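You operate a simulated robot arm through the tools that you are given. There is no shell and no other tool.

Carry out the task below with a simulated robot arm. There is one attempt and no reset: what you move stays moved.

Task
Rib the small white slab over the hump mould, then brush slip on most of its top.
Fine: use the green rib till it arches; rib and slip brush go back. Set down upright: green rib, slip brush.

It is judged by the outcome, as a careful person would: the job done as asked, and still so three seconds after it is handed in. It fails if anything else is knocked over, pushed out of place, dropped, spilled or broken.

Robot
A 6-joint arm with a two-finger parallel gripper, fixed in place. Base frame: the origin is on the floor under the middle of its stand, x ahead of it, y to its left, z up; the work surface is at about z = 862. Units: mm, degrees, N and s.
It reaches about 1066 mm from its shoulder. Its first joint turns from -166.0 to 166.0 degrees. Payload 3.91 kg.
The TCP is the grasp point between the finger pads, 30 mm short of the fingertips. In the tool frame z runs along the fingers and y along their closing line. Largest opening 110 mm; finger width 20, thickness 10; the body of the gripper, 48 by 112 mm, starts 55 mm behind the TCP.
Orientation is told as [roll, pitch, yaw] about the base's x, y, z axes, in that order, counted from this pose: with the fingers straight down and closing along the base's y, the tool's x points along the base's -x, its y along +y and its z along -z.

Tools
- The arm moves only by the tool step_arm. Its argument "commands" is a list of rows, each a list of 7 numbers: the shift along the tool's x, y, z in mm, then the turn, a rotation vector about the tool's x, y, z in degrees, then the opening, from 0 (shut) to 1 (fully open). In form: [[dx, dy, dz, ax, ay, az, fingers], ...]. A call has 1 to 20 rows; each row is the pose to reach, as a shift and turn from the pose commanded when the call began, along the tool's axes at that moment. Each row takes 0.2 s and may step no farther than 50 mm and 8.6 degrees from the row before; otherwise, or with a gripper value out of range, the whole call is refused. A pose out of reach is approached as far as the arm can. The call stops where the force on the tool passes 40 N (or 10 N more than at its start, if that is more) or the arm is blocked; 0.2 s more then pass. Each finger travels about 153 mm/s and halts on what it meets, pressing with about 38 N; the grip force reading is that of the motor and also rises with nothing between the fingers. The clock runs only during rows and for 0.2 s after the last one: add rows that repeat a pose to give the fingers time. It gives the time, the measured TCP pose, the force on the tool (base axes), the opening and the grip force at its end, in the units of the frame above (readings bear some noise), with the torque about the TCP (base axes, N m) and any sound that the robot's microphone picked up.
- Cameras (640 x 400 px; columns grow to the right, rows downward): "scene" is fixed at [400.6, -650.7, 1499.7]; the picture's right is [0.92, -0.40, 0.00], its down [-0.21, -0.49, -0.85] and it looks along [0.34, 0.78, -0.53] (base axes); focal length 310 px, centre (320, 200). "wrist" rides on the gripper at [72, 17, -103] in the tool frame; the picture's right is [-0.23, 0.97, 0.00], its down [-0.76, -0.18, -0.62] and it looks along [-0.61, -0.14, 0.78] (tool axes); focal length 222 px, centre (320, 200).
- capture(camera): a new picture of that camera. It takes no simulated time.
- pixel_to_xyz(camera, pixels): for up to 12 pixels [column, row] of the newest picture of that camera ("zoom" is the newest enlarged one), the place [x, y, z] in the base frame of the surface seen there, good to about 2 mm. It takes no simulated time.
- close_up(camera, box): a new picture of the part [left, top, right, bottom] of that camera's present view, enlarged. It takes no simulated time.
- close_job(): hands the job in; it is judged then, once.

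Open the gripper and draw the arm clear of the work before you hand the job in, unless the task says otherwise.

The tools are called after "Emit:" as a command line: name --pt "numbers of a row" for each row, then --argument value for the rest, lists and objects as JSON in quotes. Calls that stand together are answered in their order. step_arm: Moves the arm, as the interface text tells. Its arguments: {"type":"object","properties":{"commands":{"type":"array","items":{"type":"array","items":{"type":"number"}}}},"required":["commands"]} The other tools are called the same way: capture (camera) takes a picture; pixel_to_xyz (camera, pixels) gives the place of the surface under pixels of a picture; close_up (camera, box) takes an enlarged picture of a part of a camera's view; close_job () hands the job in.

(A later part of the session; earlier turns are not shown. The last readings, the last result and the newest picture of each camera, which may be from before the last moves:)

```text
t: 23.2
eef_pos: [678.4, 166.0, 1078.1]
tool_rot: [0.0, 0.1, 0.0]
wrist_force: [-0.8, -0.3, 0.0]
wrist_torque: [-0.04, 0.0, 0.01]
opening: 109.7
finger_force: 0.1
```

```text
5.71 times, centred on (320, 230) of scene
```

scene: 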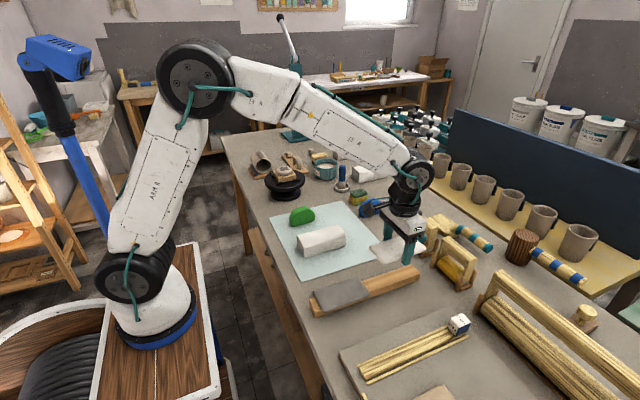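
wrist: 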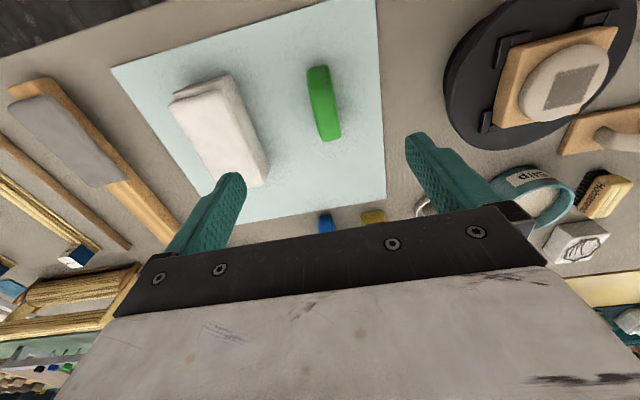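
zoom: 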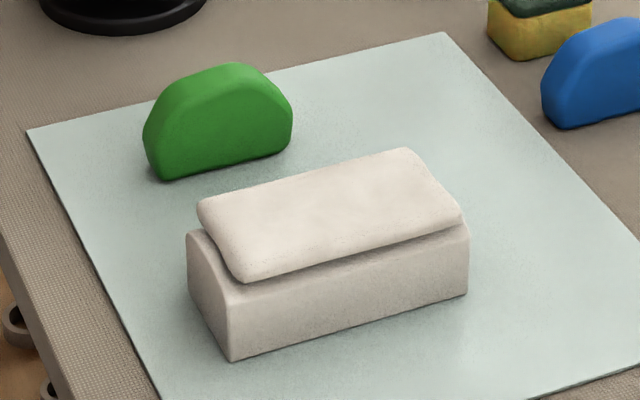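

The slab lies flat on the crest. The rib shows as a thin upright piece at (322,105) in the wrist picture. I measure its faces, ends and top.

Emit:
pixel_to_xyz --camera "wrist" --pixels '[[318, 68], [312, 80], [329, 75], [316, 110], [336, 105], [326, 105], [322, 85], [328, 125], [322, 139], [337, 135], [330, 138], [309, 90]]'

Emit:
pixel_to_xyz --camera "zoom" --pixels '[[165, 165], [200, 150], [240, 140], [285, 140], [220, 120], [150, 140], [160, 178], [290, 120], [225, 72], [200, 72], [250, 72], [180, 92]]'

Emit:
close_up --camera "wrist" --box '[270, 50, 370, 150]'

```text
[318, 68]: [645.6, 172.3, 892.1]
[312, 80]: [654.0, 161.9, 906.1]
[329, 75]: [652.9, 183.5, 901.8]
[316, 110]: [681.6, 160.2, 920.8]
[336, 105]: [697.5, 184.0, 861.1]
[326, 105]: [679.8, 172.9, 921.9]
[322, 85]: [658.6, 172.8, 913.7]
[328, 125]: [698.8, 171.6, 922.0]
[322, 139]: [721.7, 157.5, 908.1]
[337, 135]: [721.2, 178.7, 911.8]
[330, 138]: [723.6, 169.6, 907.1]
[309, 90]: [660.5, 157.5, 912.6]
```

```text
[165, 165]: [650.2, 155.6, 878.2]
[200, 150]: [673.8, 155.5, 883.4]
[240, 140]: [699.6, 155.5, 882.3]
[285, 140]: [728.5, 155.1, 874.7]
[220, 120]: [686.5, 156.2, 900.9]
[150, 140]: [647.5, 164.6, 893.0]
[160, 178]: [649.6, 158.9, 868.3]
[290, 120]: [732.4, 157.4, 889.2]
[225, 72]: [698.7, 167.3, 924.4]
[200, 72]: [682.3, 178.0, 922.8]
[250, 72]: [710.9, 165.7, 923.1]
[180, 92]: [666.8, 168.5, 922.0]
```

```text
4.00 times, centred on (320, 100) of wrist
```

zoom: 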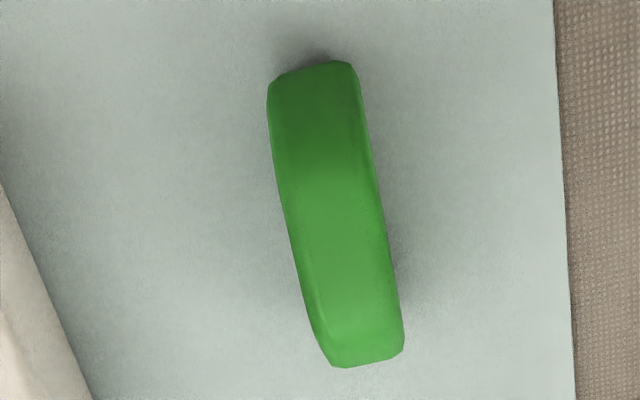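

The rib is aligned with x: x 645–733, y 155.5–182, z 864–923. I come down over its centre (689, 168.5) with the gripper at about 70 mm open, to TCP z≈917, then close.

Emit:
step_arm --pt "-4 1.5 40 0 0 0 0.8" --pt "-8.5 2.8 80 0 0 0 0.65" --pt "-8.5 2.8 115 0 0 0 0.65" --pt "-8.5 2.8 140 0 0 0 0.65" --pt "-8.5 2.8 152 0 0 0 0.65" --pt "-8.5 2.8 161 0 0 0 0.65" --pt "-8.5 2.8 161 0 0 0 0.65"

Emit:
close_up --camera "scene" --box '[260, 180, 360, 250]'

Emit:
capture --camera "wrist"

```text
t: 24.8
eef_pos: [687.7, 168.8, 916.3]
tool_rot: [0.0, 0.1, -0.1]
wrist_force: [-0.4, 0.2, 0.1]
wrist_torque: [0.01, 0.02, -0.02]
opening: 71.6
finger_force: 0.1
```

```text
5.71 times, centred on (310, 215) of scene
```

zoom: 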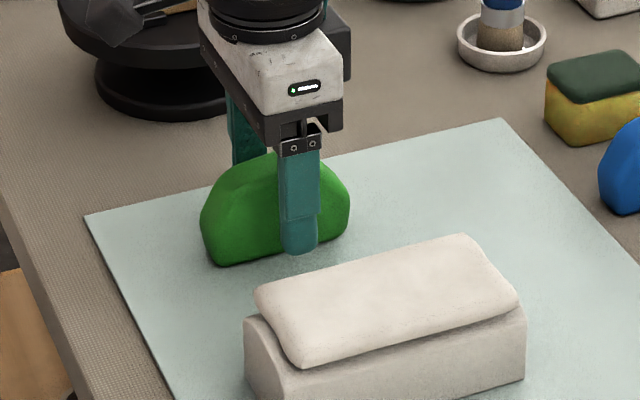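

```text
taken
```

wrist: 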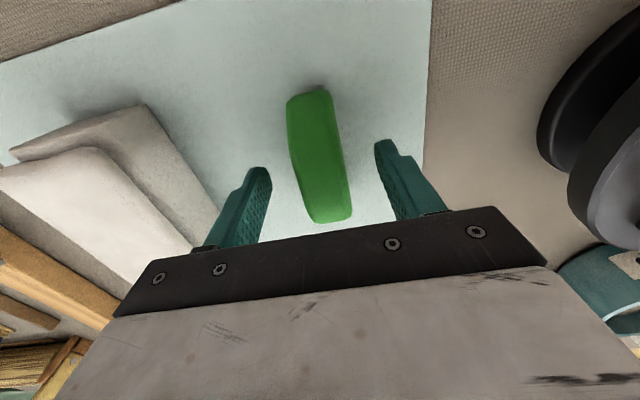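

The rib stands between the fingers with room on both sides. I close on it.

Emit:
step_arm --pt "0 0 0 0 0 0 0.4" --pt "0 0 0 0 0 0 0.3" --pt "0 0 0 0 0 0 0.15" --pt "0 0 0 0 0 0 0.15"

Emit:
capture --camera "wrist"

```text
t: 25.8
eef_pos: [687.9, 168.3, 918.2]
tool_rot: [-0.1, 0.0, 0.1]
wrist_force: [0.3, 1.4, 0.5]
wrist_torque: [0.02, -0.09, 0.04]
opening: 27.8
finger_force: 38.3
```

```text
taken
```

wrist: 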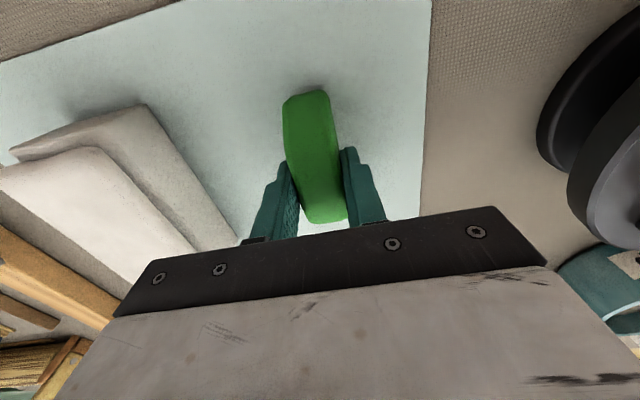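

Gripped at 27.8 mm and 38 N; the rib's foot is about 53 mm below the TCP. I note this pose for putting it back, and lift slowly.

Emit:
step_arm --pt "0 0 -3 0 0 0 0.15" --pt "0 0 -8 0 0 0 0.15" --pt "0 0 -20 0 0 0 0.15" --pt "0 0 -40 0 0 0 0.15" --pt "0 0 -65 0 0 0 0.15" --pt "0 0 -90 0 0 0 0.15" --pt "0 0 -90 0 0 0 0.15"

Emit:
capture --camera "wrist"

Emit:
close_up --camera "scene" --box '[260, 160, 380, 260]'

```text
t: 27.4
eef_pos: [687.9, 168.9, 1007.7]
tool_rot: [0.1, 0.0, 0.1]
wrist_force: [-1.3, 0.4, -1.2]
wrist_torque: [0.02, 0.01, 0.04]
opening: 27.5
finger_force: 37.8
```

```text
taken
```

wrist: 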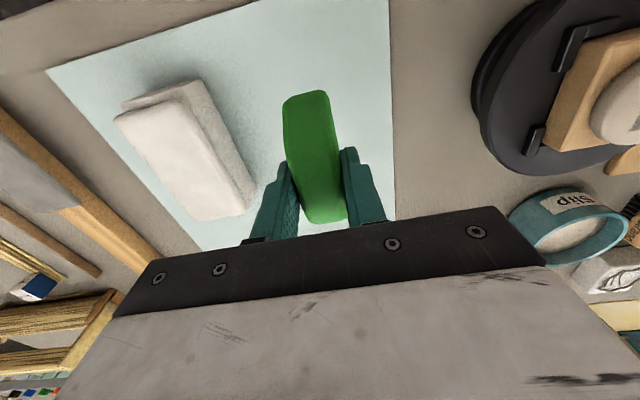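

```text
4.00 times, centred on (320, 210) of scene
```

zoom: 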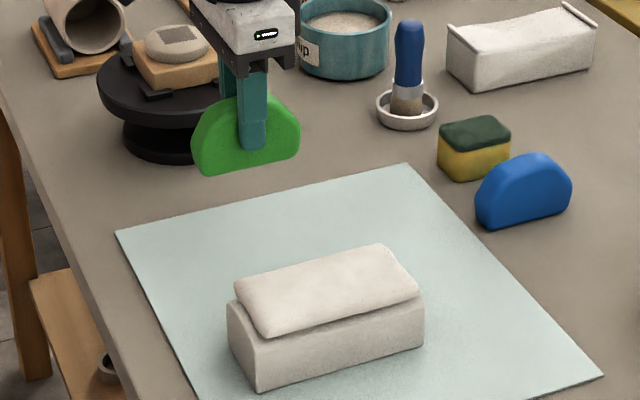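

The rib is held upright and the slab is seen clearly on the mould. I measure the slab's edges and ends on the mould for the strokes.

Emit:
pixel_to_xyz --camera "zoom" --pixels '[[238, 285], [265, 330], [415, 290], [378, 248], [325, 285], [280, 300], [380, 270], [320, 312], [340, 275], [250, 170], [210, 170], [290, 155]]'

Emit:
pixel_to_xyz --camera "wrist" --pixels '[[118, 118], [188, 86], [250, 188], [200, 215], [150, 105], [180, 160], [220, 150], [160, 180], [190, 195], [230, 205]]'

```text
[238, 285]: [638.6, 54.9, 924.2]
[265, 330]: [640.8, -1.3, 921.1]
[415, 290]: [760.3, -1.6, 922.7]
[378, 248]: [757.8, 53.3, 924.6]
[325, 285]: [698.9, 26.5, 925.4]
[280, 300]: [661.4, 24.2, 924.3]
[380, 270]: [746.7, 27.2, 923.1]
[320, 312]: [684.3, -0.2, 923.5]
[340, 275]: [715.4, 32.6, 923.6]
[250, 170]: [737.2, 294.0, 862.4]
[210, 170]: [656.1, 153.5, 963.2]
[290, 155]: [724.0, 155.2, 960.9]
```

```text
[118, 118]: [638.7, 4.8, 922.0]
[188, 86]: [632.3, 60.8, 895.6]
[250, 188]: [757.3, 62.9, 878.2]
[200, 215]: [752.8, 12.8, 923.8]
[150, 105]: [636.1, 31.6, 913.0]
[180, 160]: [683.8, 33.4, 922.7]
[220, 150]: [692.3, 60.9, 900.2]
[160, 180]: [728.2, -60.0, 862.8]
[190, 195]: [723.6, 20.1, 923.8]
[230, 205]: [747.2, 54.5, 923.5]
```

Slab spans x 639–761, y −3–63, top z≈924; it must bend about the crest line y≈30. I carry the rib above its centre at the present height and check.

Emit:
step_arm --pt "-2 -20 0 0 0 0 0.15" --pt "-5 -50 0 0 0 0 0.15" --pt "-8 -85 0 0 0 0 0.15" --pt "-10 -115 0 0 0 0 0.15" --pt "-11 -134 0 0 0 0 0.15" --pt "-11 -138.5 0 0 0 0 0.15" --pt "-11 -138.5 10 0 0 0 0.15" --pt "-11 -138.5 18 0 0 0 0.15" --pt "-11 -138.5 18 0 0 0 0.15"

Emit:
close_up --camera "scene" --box '[280, 195, 370, 265]'

Emit:
capture --camera "wrist"

```text
t: 29.4
eef_pos: [699.9, 28.6, 991.1]
tool_rot: [0.1, 0.0, 0.0]
wrist_force: [-0.3, -0.1, -1.6]
wrist_torque: [-0.03, 0.0, -0.04]
opening: 27.8
finger_force: 37.9
```

```text
5.71 times, centred on (325, 230) of scene
```

zoom: 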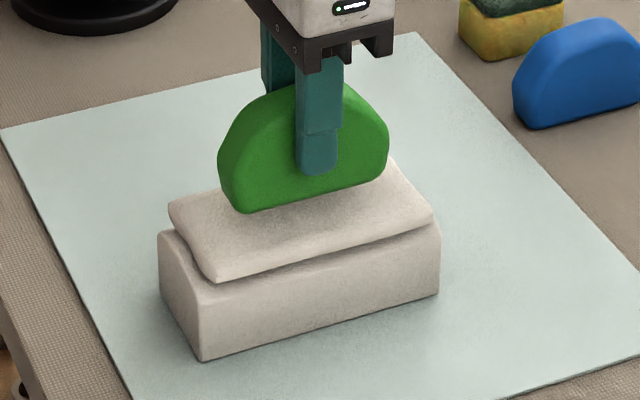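

```text
taken
```

wrist: 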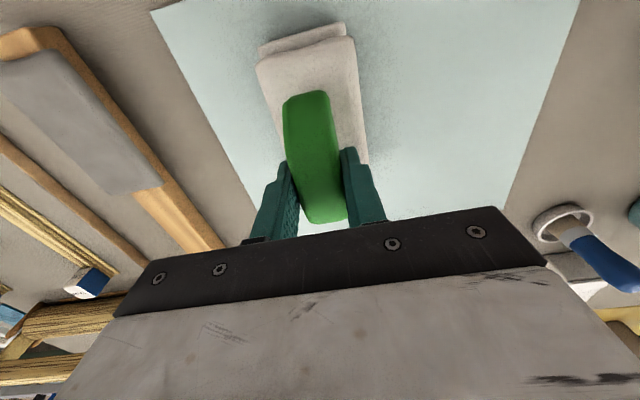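

The rib is centred over the slab with about 12 mm to go. I lower until a light touch.

Emit:
step_arm --pt "0 0 5 0 0 0 0.15" --pt "0 0 9 0 0 0 0.15" --pt "0 0 10.5 0 0 0 0.15" --pt "0 0 11.5 0 0 0 0.15" --pt "0 0 11.5 0 0 0 0.15"

```text
t: 30.6
eef_pos: [700.3, 29.8, 978.4]
tool_rot: [0.0, 0.0, 0.0]
wrist_force: [0.1, 0.4, -0.1]
wrist_torque: [0.0, 0.03, -0.01]
opening: 27.5
finger_force: 38.1
```

Force moved from −1.6 to −0.1 N: nearly touching. I press down 1 mm more in small steps.

Emit:
step_arm --pt "0 0 0.5 0 0 0 0.15" --pt "0 0 1.0 0 0 0 0.15" --pt "0 0 1.0 0 0 0 0.15"

Emit:
close_up --camera "scene" --box '[285, 205, 365, 265]'

```text
t: 31.4
eef_pos: [699.1, 30.3, 977.9]
tool_rot: [-0.1, 0.1, -0.1]
wrist_force: [-0.7, 0.4, -0.7]
wrist_torque: [0.0, 0.01, -0.03]
opening: 27.7
finger_force: 37.6
```

```text
6.67 times, centred on (325, 235) of scene
```

zoom: 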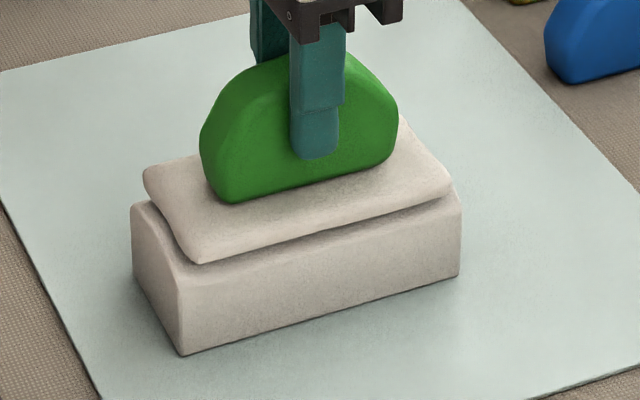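

Still no clear load. Another 1.5 mm in half-millimetre steps.

Emit:
step_arm --pt "0 0 0.5 0 0 0 0.15" --pt "0 0 1.0 0 0 0 0.15" --pt "0 0 1.5 0 0 0 0.15" --pt "0 0 1.5 0 0 0 0.15"

```text
t: 32.4
eef_pos: [698.9, 29.3, 976.7]
tool_rot: [0.0, -0.1, 0.0]
wrist_force: [-1.3, -3.6, 20.1]
wrist_torque: [-0.15, 0.09, 0.0]
opening: 27.5
finger_force: 38.1
```

Now 20 N of press. I start the first stroke from the crest toward the back edge, tilting the rib to stay square to the arch, up to 12 degrees, and look.

Emit:
step_arm --pt "0 0 -0.5 0 0 0 0.15" --pt "0 6.23 -0.34 3 0 0 0.15" --pt "0 12.44 0.15 6 0 0 0.15" --pt "0 18.62 0.97 9 0 0 0.15" --pt "0 24.74 2.1 12 0 0 0.15" --pt "0 24.74 2.1 12 0 0 0.15"

Emit:
close_up --camera "scene" --box '[285, 205, 365, 265]'

Emit:
capture --camera "wrist"

```text
t: 33.2
eef_pos: [701.4, 39.9, 978.4]
tool_rot: [-4.6, 0.0, 0.0]
wrist_force: [-5.7, -7.4, 15.3]
wrist_torque: [-0.24, 0.26, 0.04]
opening: 27.5
finger_force: 38.2
stopped in row 3: the force on the tool passed its limit at 44 N (the readings are from after the stop); the commanded pose is now the measured one
```

```text
6.67 times, centred on (325, 235) of scene
```

zoom: 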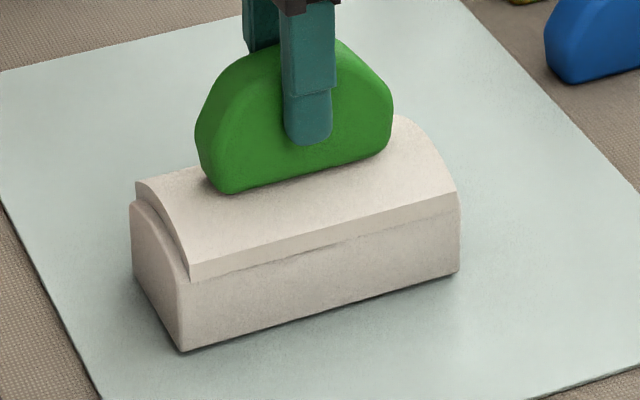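

```text
taken
```

wrist: 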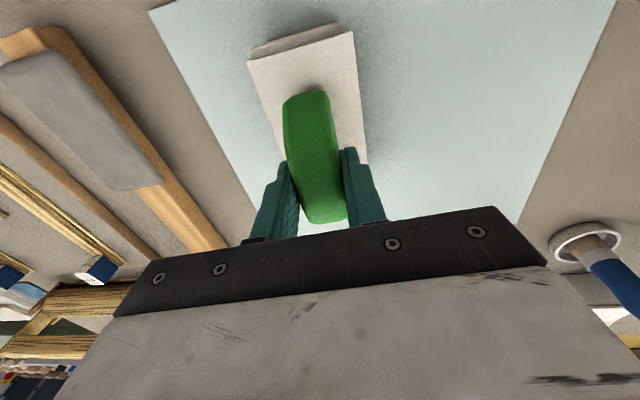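

The slab has arched down over both sides of the mould, and the mould's corners are at the same pixels as before, so it has not shifted. I lift the rib off, turn it back upright, and inspect the slab.

Emit:
step_arm --pt "0 0 -5 0 0 0 0.15" --pt "0 0 -15 0 0 0 0.15" --pt "0 0 -30 -4.6 0 0 0.15" --pt "0 0 -45 -4.6 0 0 0.15" --pt "0 0 -45 -4.6 0 0 0.15"

Emit:
close_up --camera "scene" --box '[285, 205, 365, 265]'

Emit:
capture --camera "wrist"

```text
t: 34.4
eef_pos: [701.3, 41.2, 1023.7]
tool_rot: [-0.1, 0.0, 0.0]
wrist_force: [0.2, 0.3, -0.8]
wrist_torque: [0.0, -0.02, -0.03]
opening: 27.6
finger_force: 38.0
```

```text
6.67 times, centred on (325, 235) of scene
```

zoom: 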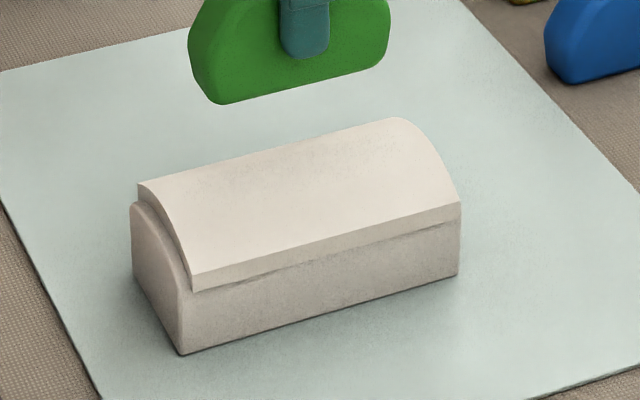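

```text
taken
```

wrist: 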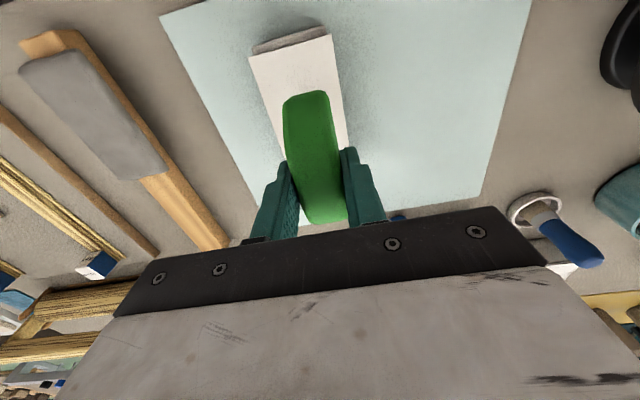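

The slab now reads as a full arch over the mould. I verify its profile in numbers: crest, front edge, and where it sits.

Emit:
pixel_to_xyz --camera "zoom" --pixels '[[195, 282], [325, 250], [455, 212], [200, 265], [300, 245], [450, 195], [300, 200], [300, 150], [280, 155], [145, 190], [400, 122], [350, 130]]'

Emit:
pixel_to_xyz --camera "wrist" --pixels '[[252, 60], [330, 36], [290, 50], [260, 90], [336, 80], [345, 130], [270, 75], [300, 70], [325, 60], [275, 135]]'

```text
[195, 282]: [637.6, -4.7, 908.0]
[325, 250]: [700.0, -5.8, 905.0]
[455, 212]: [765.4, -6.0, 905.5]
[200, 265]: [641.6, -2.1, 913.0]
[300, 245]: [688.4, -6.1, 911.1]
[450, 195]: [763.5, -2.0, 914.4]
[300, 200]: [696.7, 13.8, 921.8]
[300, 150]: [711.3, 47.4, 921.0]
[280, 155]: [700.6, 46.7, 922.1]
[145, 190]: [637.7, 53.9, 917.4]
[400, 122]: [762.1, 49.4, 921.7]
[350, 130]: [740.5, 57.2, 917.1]
```

```text
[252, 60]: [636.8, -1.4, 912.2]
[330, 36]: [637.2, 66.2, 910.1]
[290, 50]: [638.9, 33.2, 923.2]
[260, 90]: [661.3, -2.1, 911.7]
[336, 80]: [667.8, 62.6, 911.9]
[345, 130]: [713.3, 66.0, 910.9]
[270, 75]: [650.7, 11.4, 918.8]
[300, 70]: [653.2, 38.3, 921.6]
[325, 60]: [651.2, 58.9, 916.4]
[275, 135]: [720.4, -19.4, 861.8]
```

The arch is complete (crest z≈923.5, edges ≈911 at y −4 and 66). Now I carry the rib back over its starting place at about (688.5, 168.5).

Emit:
step_arm --pt "2 20 0 0 0 0 0.15" --pt "5 50 0 0 0 0 0.15" --pt "8 85 0 0 0 0 0.15" --pt "11 112 0 0 0 0 0.15" --pt "12.8 126.8 0 0 0 0 0.15" --pt "12.8 126.8 25 0 0 0 0.15" --pt "12.8 126.8 50 0 0 0 0.15" --pt "12.8 126.8 70 0 0 0 0.15" --pt "12.8 126.8 80 0 0 0 0.15" --pt "12.8 126.8 80 0 0 0 0.15"

Emit:
capture --camera "wrist"

Emit:
close_up --camera "scene" --box '[260, 180, 360, 250]'

```text
t: 36.6
eef_pos: [688.0, 169.5, 941.8]
tool_rot: [-0.1, 0.0, 0.0]
wrist_force: [-0.4, 0.6, -1.0]
wrist_torque: [-0.01, 0.03, -0.01]
opening: 27.6
finger_force: 38.0
```

```text
taken
```

wrist: 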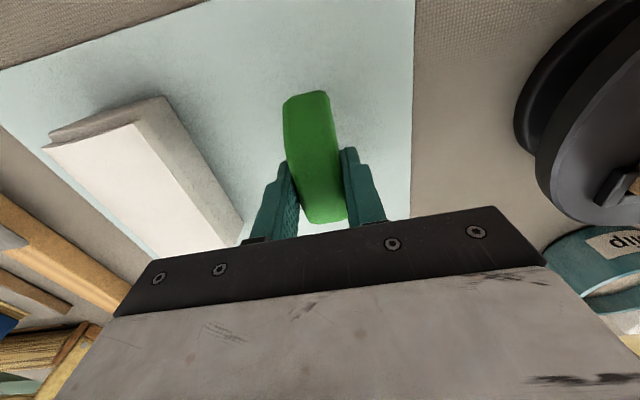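

```text
5.71 times, centred on (310, 215) of scene
```

zoom: 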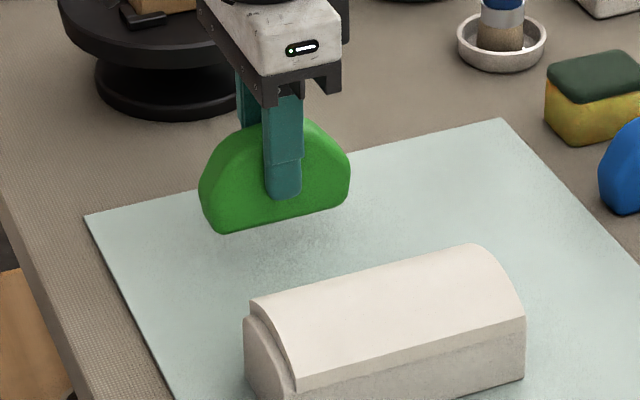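

The rib is over its old spot at TCP z≈942. I lower to about 1 mm above where it was gripped (917), then feel for the table.

Emit:
step_arm --pt "0 0 8 0 0 0 0.15" --pt "0 0 15 0 0 0 0.15" --pt "0 0 20 0 0 0 0.15" --pt "0 0 23 0 0 0 0.15" --pt "0 0 24 0 0 0 0.15" --pt "0 0 24 0 0 0 0.15"

```text
t: 38.0
eef_pos: [688.8, 169.6, 918.1]
tool_rot: [0.0, -0.1, -0.1]
wrist_force: [-0.8, 0.9, -1.3]
wrist_torque: [-0.01, 0.03, 0.01]
opening: 27.6
finger_force: 37.7
```

No contact yet at z≈918. I go down in half-millimetre steps.

Emit:
step_arm --pt "0 0 0.5 0 0 0 0.15" --pt "0 0 1.0 0 0 0 0.15" --pt "0 0 1.0 0 0 0 0.15"

Emit:
close_up --camera "scene" --box '[270, 190, 340, 240]'

```text
t: 38.8
eef_pos: [687.6, 169.5, 915.9]
tool_rot: [-0.1, 0.0, 0.0]
wrist_force: [0.2, -0.2, -1.1]
wrist_torque: [-0.03, 0.02, 0.01]
opening: 27.3
finger_force: 38.0
```

```text
8.00 times, centred on (305, 215) of scene
```

zoom: 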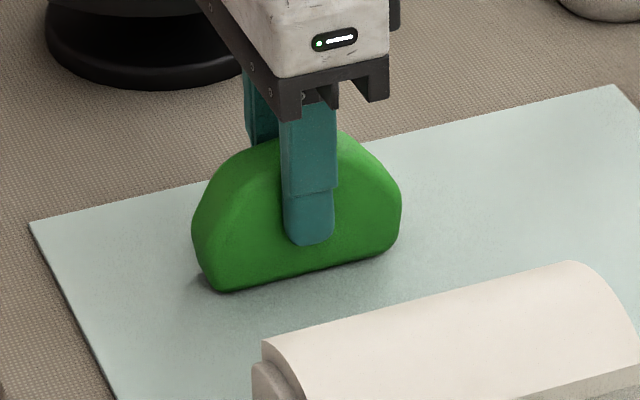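

Still −1.1 N, just above the mat. Another 1.5 mm in half-millimetre steps.

Emit:
step_arm --pt "0 0 0.5 0 0 0 0.15" --pt "0 0 1.0 0 0 0 0.15" --pt "0 0 1.0 0 0 0 0.15"

```text
t: 39.6
eef_pos: [688.4, 170.8, 917.2]
tool_rot: [-0.1, -0.1, 0.0]
wrist_force: [1.3, -1.8, 10.9]
wrist_torque: [0.0, -0.01, 0.0]
opening: 27.7
finger_force: 37.3
```

The rib's foot is on the mat (+11 N). I ease up 0.5 mm and open the fingers slowly.

Emit:
step_arm --pt "0 0 -0.5 0 0 0 0.15" --pt "0 0 -0.5 0 0 0 0.27" --pt "0 0 -0.5 0 0 0 0.32" --pt "0 0 -0.5 0 0 0 0.4" --pt "0 0 -0.5 0 0 0 0.6" --pt "0 0 -0.5 0 0 0 0.6"

Emit:
close_up --camera "scene" --box '[270, 190, 340, 240]'

Emit:
capture --camera "wrist"

```text
t: 41.0
eef_pos: [688.7, 169.8, 916.6]
tool_rot: [-0.2, -0.1, 0.0]
wrist_force: [-0.3, 0.4, -0.2]
wrist_torque: [-0.05, -0.02, -0.04]
opening: 65.7
finger_force: 0.1
```

```text
8.00 times, centred on (305, 215) of scene
```

zoom: 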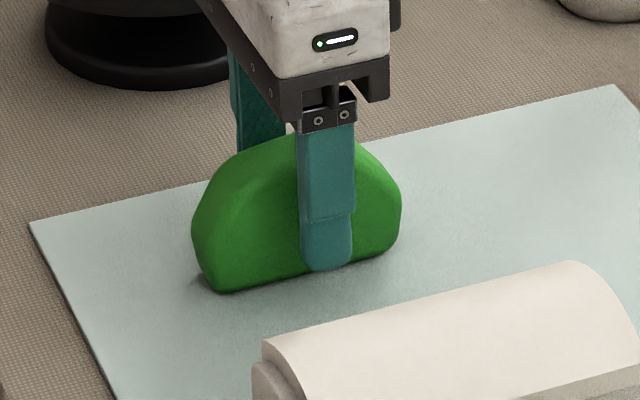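

```text
taken
```

wrist: 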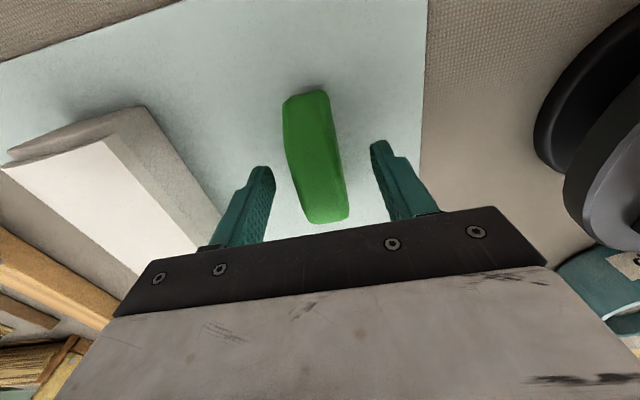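

The rib stands upright, freed. I rise straight up, then head toward the brush and pot for a look from above.

Emit:
step_arm --pt "0 0 -15 0 0 0 0.6" --pt "0 0 -45 0 0 0 0.6" --pt "0 0 -90 0 0 0 0.6" --pt "0 0 -130 0 0 0 0.6" --pt "-25 30 -155 0 0 0 0.6" --pt "-55 55 -180 0 0 0 0.6" --pt "-85 80 -200 0 0 0 0.6" --pt "-115 105 -210 0 0 0 0.6" --pt "-140 130 -215 0 0 0 0.6" --pt "-160 150 -215 0 0 0 0.6" --pt "-160 150 -215 0 0 0 0.6"

Emit:
capture --camera "wrist"

Emit:
capture --camera "scene"

```text
t: 43.4
eef_pos: [848.6, 319.8, 1128.6]
tool_rot: [-0.1, 0.0, 0.0]
wrist_force: [0.0, 1.3, -0.2]
wrist_torque: [-0.02, -0.01, -0.01]
opening: 66.1
finger_force: 0.2
```

```text
taken
```

wrist: 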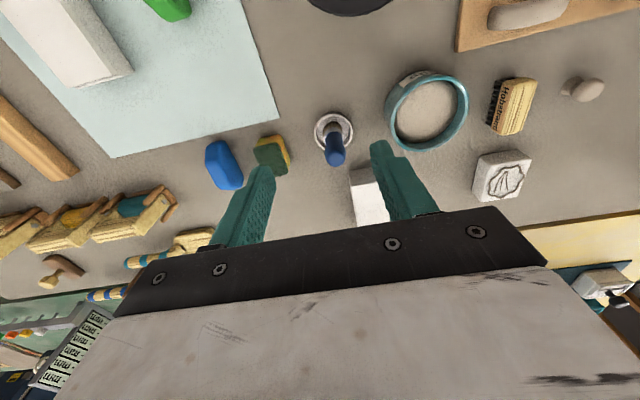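

```text
taken
```

scene: 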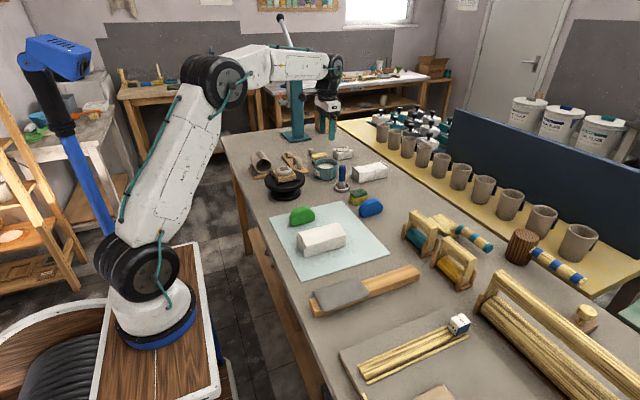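

Both brush (wrist (334,145)) and slip pot (wrist (427,110)) are in clear view. I take enlarged pictures and measure them, using the wrist camera first.

Emit:
close_up --camera "wrist" --box '[290, 60, 490, 185]'

Emit:
pixel_to_xyz --camera "zoom" --pixels '[[137, 325], [135, 290], [130, 250], [150, 290], [88, 230], [200, 225], [135, 175], [130, 225], [310, 160], [570, 150], [450, 45], [440, 150]]'

Emit:
close_up --camera "scene" --box '[295, 145, 375, 205]'

Emit:
pixel_to_xyz --camera "zoom" --pixels '[[380, 160], [385, 200], [378, 250], [375, 290], [370, 325], [330, 330], [430, 330], [375, 360], [150, 140], [310, 150], [230, 110], [240, 150]]'

```text
3.20 times, centred on (390, 122) of wrist
```

zoom: 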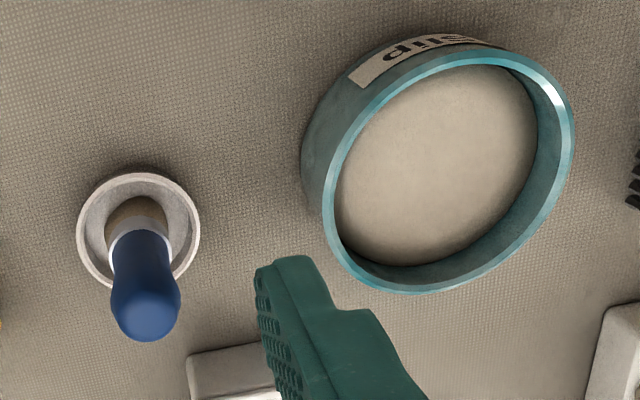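

```text
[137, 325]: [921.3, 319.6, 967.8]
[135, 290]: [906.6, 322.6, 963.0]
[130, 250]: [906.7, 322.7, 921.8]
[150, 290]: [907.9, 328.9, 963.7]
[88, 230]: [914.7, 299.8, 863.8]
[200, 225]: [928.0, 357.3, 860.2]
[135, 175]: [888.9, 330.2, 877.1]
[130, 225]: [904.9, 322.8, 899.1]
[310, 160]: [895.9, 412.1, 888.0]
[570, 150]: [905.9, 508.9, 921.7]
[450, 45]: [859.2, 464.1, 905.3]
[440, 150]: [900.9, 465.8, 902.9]
```

```text
6.67 times, centred on (335, 175) of scene
```

zoom: 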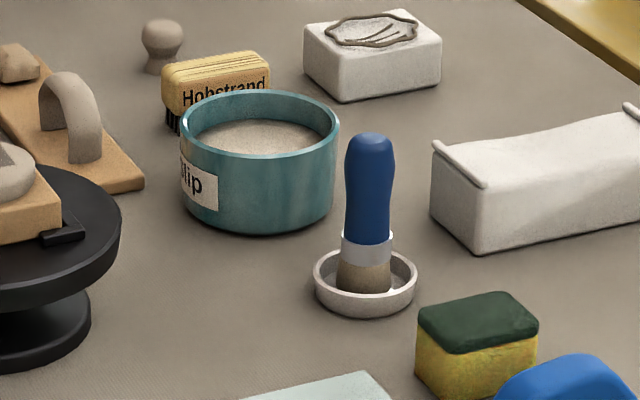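

```text
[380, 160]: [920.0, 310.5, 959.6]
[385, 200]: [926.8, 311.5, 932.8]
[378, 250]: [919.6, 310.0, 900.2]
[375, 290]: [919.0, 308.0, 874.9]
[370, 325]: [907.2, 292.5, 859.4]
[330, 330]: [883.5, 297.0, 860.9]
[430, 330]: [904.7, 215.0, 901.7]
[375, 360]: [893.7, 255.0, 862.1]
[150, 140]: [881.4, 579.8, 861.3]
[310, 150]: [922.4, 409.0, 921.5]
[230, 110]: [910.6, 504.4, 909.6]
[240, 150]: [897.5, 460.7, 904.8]
```

The brush stands near (921, 321), handle z ≈ 905–970; the pot's centre is near (907, 462), rim z≈922, slip surface z≈903. I refine the handle's axis with more points from both cameras.

Emit:
pixel_to_xyz --camera "zoom" --pixels '[[370, 150], [370, 175], [368, 205], [366, 235], [366, 255], [364, 280], [350, 175], [390, 175], [350, 225], [386, 225], [372, 137], [362, 262]]'

Emit:
pixel_to_xyz --camera "wrist" --pixels '[[336, 155], [336, 160], [334, 145], [330, 150], [342, 150], [333, 140], [427, 110], [395, 120], [460, 85], [447, 140], [430, 80], [467, 110]]'

```text
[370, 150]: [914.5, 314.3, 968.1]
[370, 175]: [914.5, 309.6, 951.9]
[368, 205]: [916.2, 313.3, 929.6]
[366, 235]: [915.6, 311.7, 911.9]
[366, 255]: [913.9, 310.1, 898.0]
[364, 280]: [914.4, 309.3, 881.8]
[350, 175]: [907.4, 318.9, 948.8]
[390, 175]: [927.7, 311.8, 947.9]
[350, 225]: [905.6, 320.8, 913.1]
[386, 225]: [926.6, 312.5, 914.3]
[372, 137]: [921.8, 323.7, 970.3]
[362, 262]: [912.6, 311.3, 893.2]
```

```text
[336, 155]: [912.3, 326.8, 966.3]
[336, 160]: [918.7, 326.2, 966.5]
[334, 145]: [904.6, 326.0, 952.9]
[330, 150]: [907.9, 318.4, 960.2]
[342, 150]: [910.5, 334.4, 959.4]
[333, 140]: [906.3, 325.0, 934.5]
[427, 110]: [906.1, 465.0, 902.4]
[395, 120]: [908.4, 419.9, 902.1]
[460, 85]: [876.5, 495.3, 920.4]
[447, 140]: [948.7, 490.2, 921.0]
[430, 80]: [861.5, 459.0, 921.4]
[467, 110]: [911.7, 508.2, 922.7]
```

The brush axis is about (920, 323.5), the pot's centre about (909, 460) with an inner radius near 45. I move above the brush at TCP z≈1025, fingers 66 mm apart.

Emit:
step_arm --pt "-24 1.3 25 0 0 0 0.6" --pt "-48 2.6 50 0 0 0 0.6" --pt "-71.5 3.7 80 0 0 0 0.6" --pt "-71.5 3.7 105 0 0 0 0.6" --pt "-71.5 3.7 105 0 0 0 0.6"

Emit:
capture --camera "wrist"

Emit:
close_up --camera "scene" --box '[300, 120, 400, 195]'

```text
t: 44.6
eef_pos: [919.4, 322.6, 1025.0]
tool_rot: [0.0, -0.2, 0.0]
wrist_force: [-0.3, 0.1, -0.4]
wrist_torque: [-0.03, -0.02, -0.01]
opening: 66.0
finger_force: 0.0
```

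```text
taken
```

wrist: 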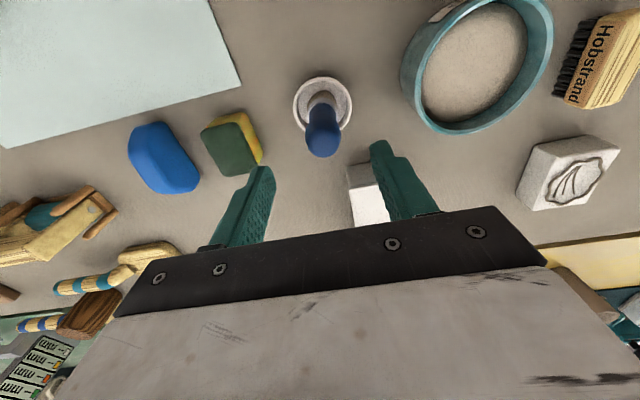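

```text
5.33 times, centred on (350, 158) of scene
```

zoom: 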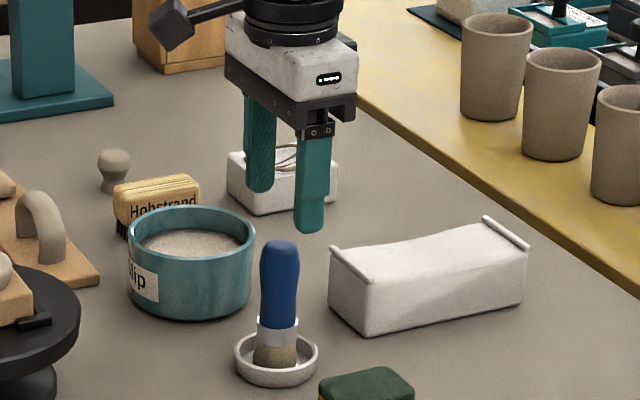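

The handle's top shows at (322,145), just where the point 60 mm below the TCP should show (320,145), so alignment is right. I lower to TCP z≈943 and close on the handle.

Emit:
step_arm --pt "0 1 20 0 0 0 0.6" --pt "0 1 42 0 0 0 0.6" --pt "0 1 62 0 0 0 0.6" --pt "0 1 75 0 0 0 0.6" --pt "0 1 82 0 0 0 0.6" --pt "0 1 82 0 0 0 0.45" --pt "0 1 82 0 0 0 0.35" --pt "0 1 82 0 0 0 0.28" --pt "0 1 82 0 0 0 0.15" --pt "0 1 82 0 0 0 0.15"

Emit:
capture --camera "wrist"

Emit:
close_up --camera "scene" --box '[300, 130, 400, 205]'

```text
t: 46.8
eef_pos: [919.1, 324.2, 942.7]
tool_rot: [-0.1, 0.0, 0.0]
wrist_force: [-0.4, -0.4, 0.1]
wrist_torque: [0.0, 0.03, 0.03]
opening: 29.5
finger_force: 38.1
```

```text
taken
```

wrist: 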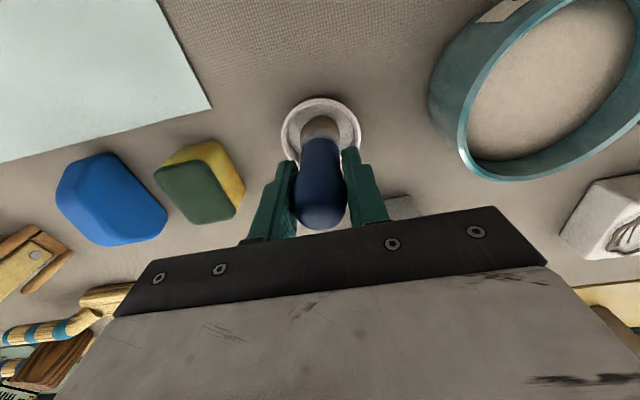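

```text
5.33 times, centred on (350, 168) of scene
```

zoom: 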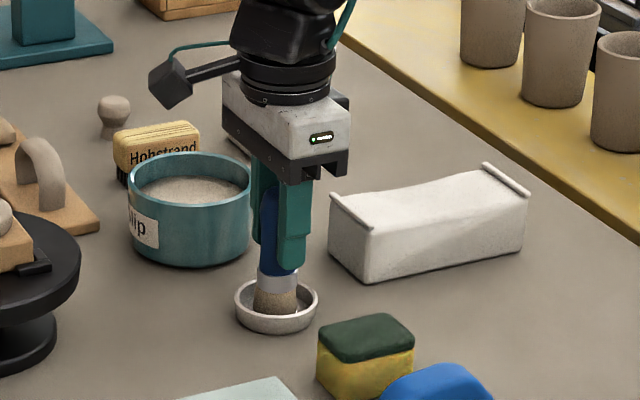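

The handle is held at 29.5 mm, 38 N. I note this pose as the brush's home and lift straight up 90 mm, slowly at first so the dish is not dragged.

Emit:
step_arm --pt "0 0 -3 0 0 0 0.15" --pt "0 0 -8 0 0 0 0.15" --pt "0 0 -16 0 0 0 0.15" --pt "0 0 -30 0 0 0 0.15" --pt "0 0 -50 0 0 0 0.15" --pt "0 0 -72 0 0 0 0.15" --pt "0 0 -90 0 0 0 0.15" --pt "0 0 -90 0 0 0 0.15"

Emit:
capture --camera "wrist"

Emit:
close_up --camera "scene" --box '[300, 110, 400, 195]'

```text
t: 48.6
eef_pos: [918.6, 324.5, 1032.8]
tool_rot: [-0.1, -0.1, 0.0]
wrist_force: [-0.1, 0.0, 0.2]
wrist_torque: [0.02, 0.0, -0.03]
opening: 29.8
finger_force: 38.2
```

```text
taken
```

wrist: 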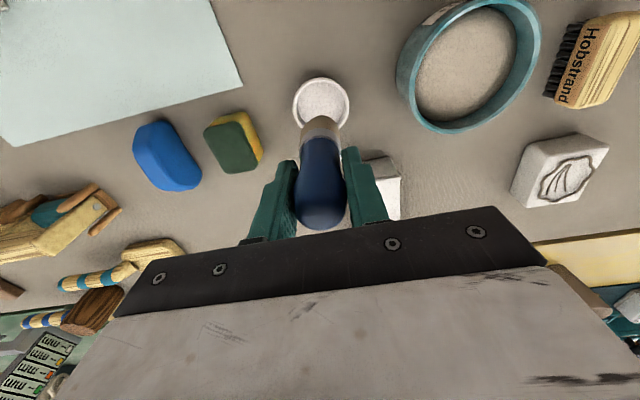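

```text
4.71 times, centred on (350, 152) of scene
```

zoom: 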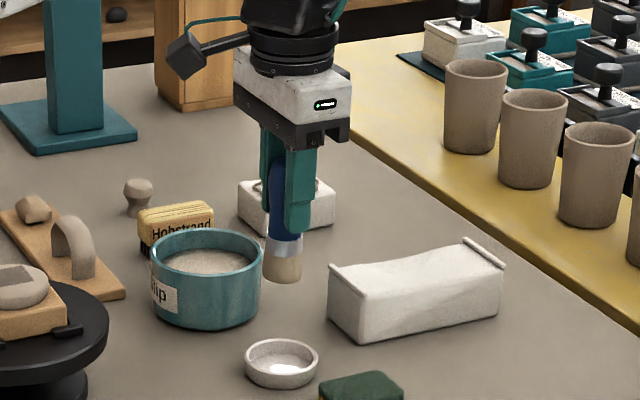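

The brush is lifted and the dish stays. I measure the bristle end and pot rim in these pictures.

Emit:
pixel_to_xyz --camera "zoom" --pixels '[[282, 278], [281, 268], [283, 250], [270, 270], [296, 272], [282, 362], [250, 355], [317, 352], [205, 260], [160, 255], [255, 255], [210, 232]]'

Emit:
pixel_to_xyz --camera "wrist" --pixels '[[402, 85], [440, 20], [530, 20], [535, 60], [470, 130], [420, 115], [505, 100], [465, 60], [500, 5], [322, 100]]'

```text
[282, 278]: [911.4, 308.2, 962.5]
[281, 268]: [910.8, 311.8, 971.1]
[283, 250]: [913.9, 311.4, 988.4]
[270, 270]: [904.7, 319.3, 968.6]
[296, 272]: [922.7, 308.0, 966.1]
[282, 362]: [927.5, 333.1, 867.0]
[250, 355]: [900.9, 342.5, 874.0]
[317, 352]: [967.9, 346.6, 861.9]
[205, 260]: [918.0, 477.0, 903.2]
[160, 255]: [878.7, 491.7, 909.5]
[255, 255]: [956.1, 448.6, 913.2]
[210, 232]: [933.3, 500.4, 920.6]
```

```text
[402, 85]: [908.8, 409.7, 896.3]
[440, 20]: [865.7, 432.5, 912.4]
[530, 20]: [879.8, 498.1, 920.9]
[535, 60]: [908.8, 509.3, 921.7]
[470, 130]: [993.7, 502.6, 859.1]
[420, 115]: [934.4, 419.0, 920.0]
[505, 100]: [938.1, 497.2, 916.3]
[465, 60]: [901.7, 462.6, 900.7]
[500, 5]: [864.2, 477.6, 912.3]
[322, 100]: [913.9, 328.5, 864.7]
```

The bristle end is about 75 mm below the TCP. I move over the pot's centre (909, 460) at this height, with the bristles 35 mm above the rim.

Emit:
step_arm --pt "1.5 20 0 0 0 0 0.15" --pt "3.5 50 0 0 0 0 0.15" --pt "6 80 0 0 0 0 0.15" --pt "8 108 0 0 0 0 0.15" --pt "9.5 128 0 0 0 0 0.15" --pt "10 135.7 0 0 0 0 0.15" --pt "10 135.7 0 0 0 0 0.15"

Emit:
capture --camera "wrist"

Emit:
close_up --camera "scene" --box '[280, 110, 380, 195]'

```text
t: 50.2
eef_pos: [909.5, 463.0, 1035.3]
tool_rot: [-0.1, -0.1, 0.0]
wrist_force: [1.1, 0.3, -1.0]
wrist_torque: [0.0, -0.02, 0.0]
opening: 29.5
finger_force: 38.1
```

```text
taken
```

wrist: 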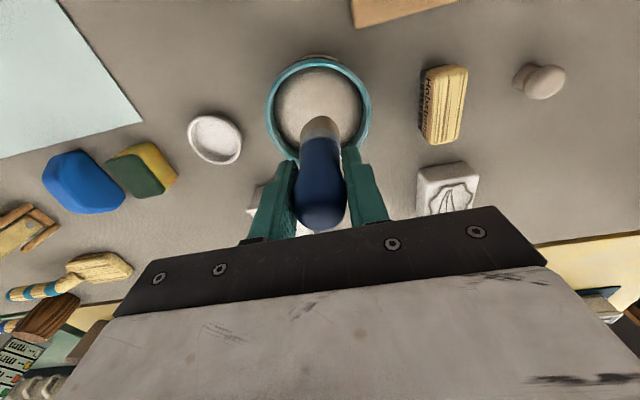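

```text
4.71 times, centred on (330, 152) of scene
```

zoom: 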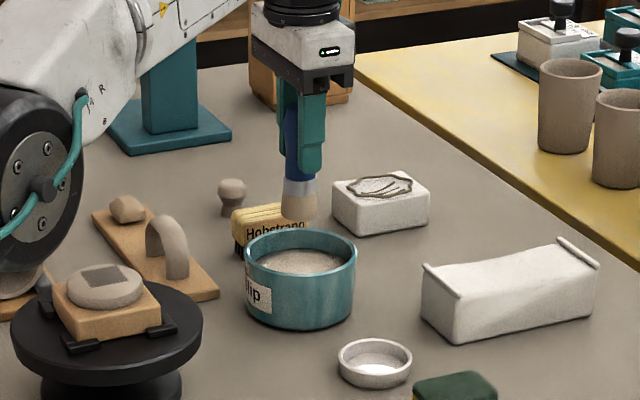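

I check the whole scene to be sure that the arm's links are clear of things on the table while stretched out here.

Emit:
capture --camera "scene"

Emit:
pixel_to_xyz --camera "scene" --pixels '[[240, 170], [262, 165], [280, 145], [265, 190], [230, 150], [300, 135]]'

Emit:
pixel_to_xyz --camera "wrist" --pixels '[[269, 110], [370, 110], [320, 62], [275, 140], [367, 80], [275, 80], [355, 145], [330, 90]]'

```text
taken
```

scene: 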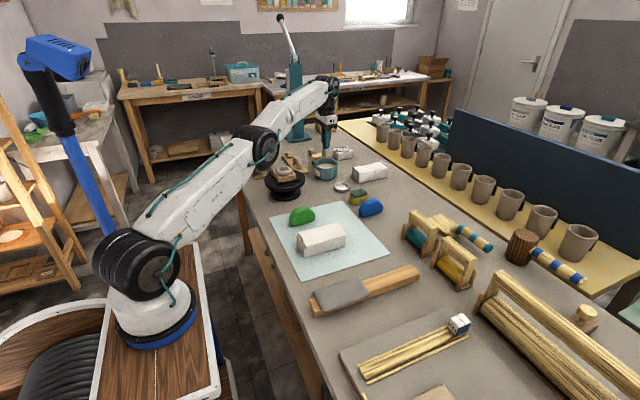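

```text
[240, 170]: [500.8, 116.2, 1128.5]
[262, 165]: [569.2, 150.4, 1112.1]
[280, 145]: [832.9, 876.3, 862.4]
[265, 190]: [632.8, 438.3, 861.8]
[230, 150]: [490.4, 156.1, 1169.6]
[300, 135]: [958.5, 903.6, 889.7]
```

```text
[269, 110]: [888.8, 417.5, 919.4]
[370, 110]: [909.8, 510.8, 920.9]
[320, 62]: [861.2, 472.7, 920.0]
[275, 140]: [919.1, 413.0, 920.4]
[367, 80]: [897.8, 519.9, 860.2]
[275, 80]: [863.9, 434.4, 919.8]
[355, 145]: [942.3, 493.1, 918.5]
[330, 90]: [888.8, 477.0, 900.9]
```

The elbow is above z=1100, well clear. I lower the bristles into the pot to about 8 mm below the slip surface.

Emit:
step_arm --pt "0 0 12 0 0 0 0.15" --pt "0 0 26 0 0 0 0.15" --pt "0 0 40 0 0 0 0.15" --pt "0 0 52 0 0 0 0.15" --pt "0 0 59 0 0 0 0.15" --pt "0 0 63 0 0 0 0.15" --pt "0 0 63 0 0 0 0.15" --pt "0 0 63 0 0 0 0.15"

Emit:
close_up --camera "scene" --box '[290, 120, 370, 190]'

Emit:
capture --camera "wrist"

```text
t: 52.0
eef_pos: [908.9, 461.8, 969.8]
tool_rot: [-0.1, -0.1, 0.0]
wrist_force: [0.4, -0.1, -0.9]
wrist_torque: [0.0, -0.01, -0.04]
opening: 29.6
finger_force: 37.8
```

```text
5.71 times, centred on (330, 155) of scene
```

zoom: 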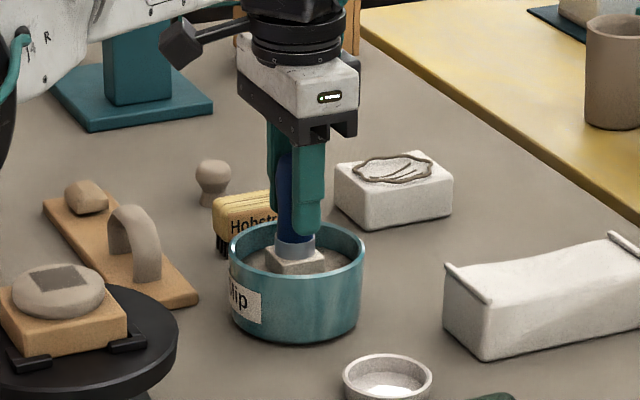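

```text
taken
```

wrist: 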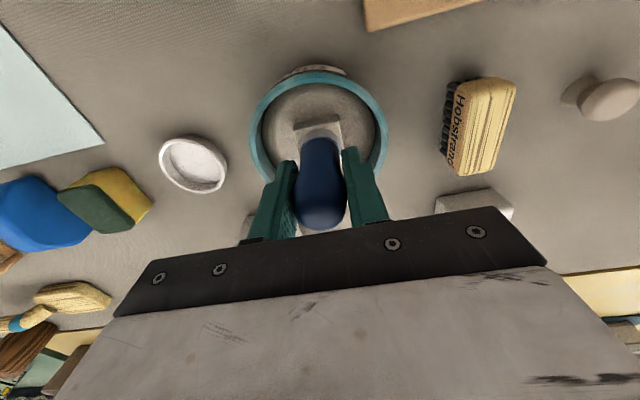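

A pale collar of slip now shows round the bristles, so the brush is loaded. I raise it slowly clear of the rim and look.

Emit:
step_arm --pt "0 0 -6 0 0 0 0.15" --pt "0 0 -14 0 0 0 0.15" --pt "0 0 -24 0 0 0 0.15" --pt "0 0 -36 0 0 0 0.15" --pt "0 0 -48 0 0 0 0.15" --pt "0 0 -60 0 0 0 0.15" --pt "0 0 -70 0 0 0 0.15" --pt "0 0 -70 0 0 0 0.15" --pt "0 0 -70 0 0 0 0.15" --pt "0 0 -70 0 0 0 0.15"

Emit:
close_up --camera "scene" --box '[290, 110, 370, 190]'

Emit:
capture --camera "wrist"

```text
t: 54.2
eef_pos: [909.2, 460.6, 1040.1]
tool_rot: [-0.1, -0.2, -0.1]
wrist_force: [-0.5, -0.4, -1.0]
wrist_torque: [-0.03, -0.01, 0.05]
opening: 29.5
finger_force: 38.2
```

```text
5.00 times, centred on (330, 150) of scene
```

zoom: 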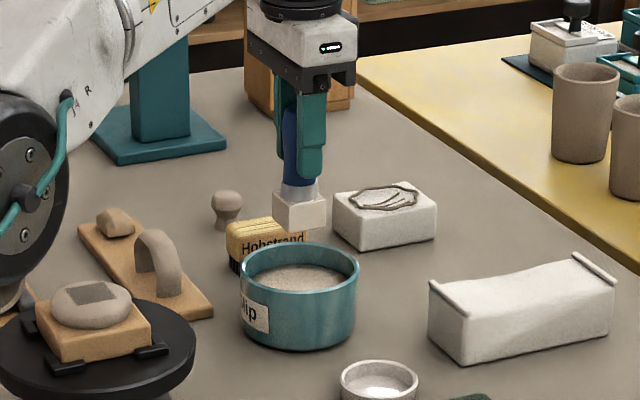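

```text
taken
```

wrist: 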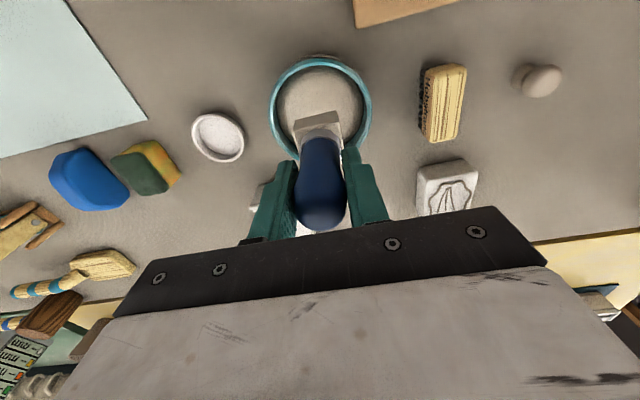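

The brush carries a block of slip. I carry it at this height over to the slab, first along −y past the dish, then across to the mould's centre (700, 31).

Emit:
step_arm --pt "0 -15 0 0 0 0 0.15" --pt "0 -45 0 0 0 0 0.15" --pt "0 -85 0 0 0 0 0.15" --pt "0 -125 0 0 0 0 0.15" --pt "0 -165 0 0 0 0 0.15" --pt "0 -205 0 0 0 0 0.15" --pt "8 -243 0 0 0 0 0.15" --pt "35 -272 0 0 0 0 0.15" --pt "65 -300 0 0 0 0 0.15" --pt "95 -328 0 0 0 0 0.15" --pt "125 -355 0 0 0 0 0.15" --pt "155 -382 0 0 0 0 0.15" --pt "183 -407 0 0 0 0 0.15" --pt "203 -424 0 0 0 0 0.15" --pt "209 -429.5 0 0 0 0 0.15" --pt "209 -429.5 0 0 0 0 0.15" --pt "209 -429.5 0 0 0 0 0.15"

Emit:
capture --camera "wrist"

Emit:
close_up --camera "scene" --box '[270, 170, 390, 270]'

```text
t: 57.8
eef_pos: [698.8, 32.3, 1041.2]
tool_rot: [0.0, 0.0, 0.1]
wrist_force: [0.1, 0.1, -0.8]
wrist_torque: [-0.02, -0.02, 0.01]
opening: 29.8
finger_force: 37.5
```

```text
taken
```

wrist: 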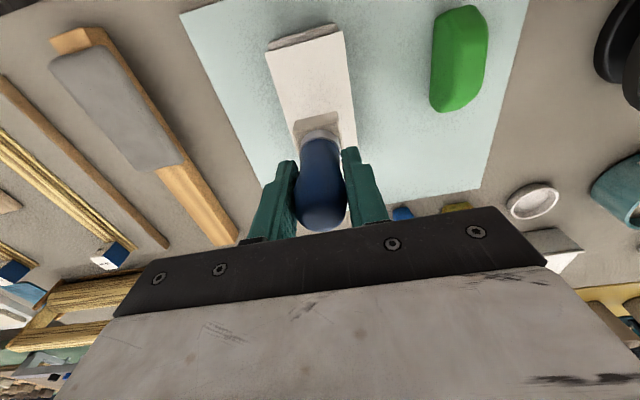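

```text
4.00 times, centred on (330, 220) of scene
```

zoom: 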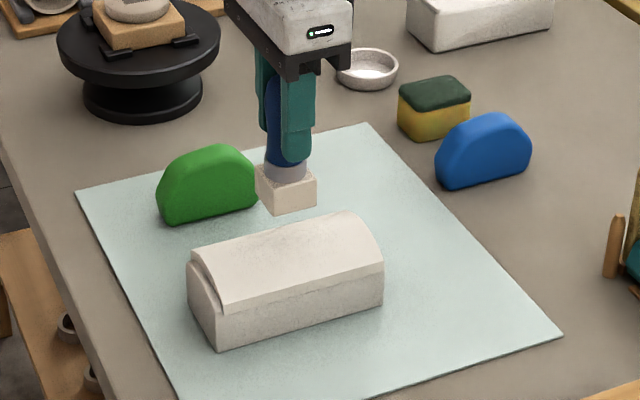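

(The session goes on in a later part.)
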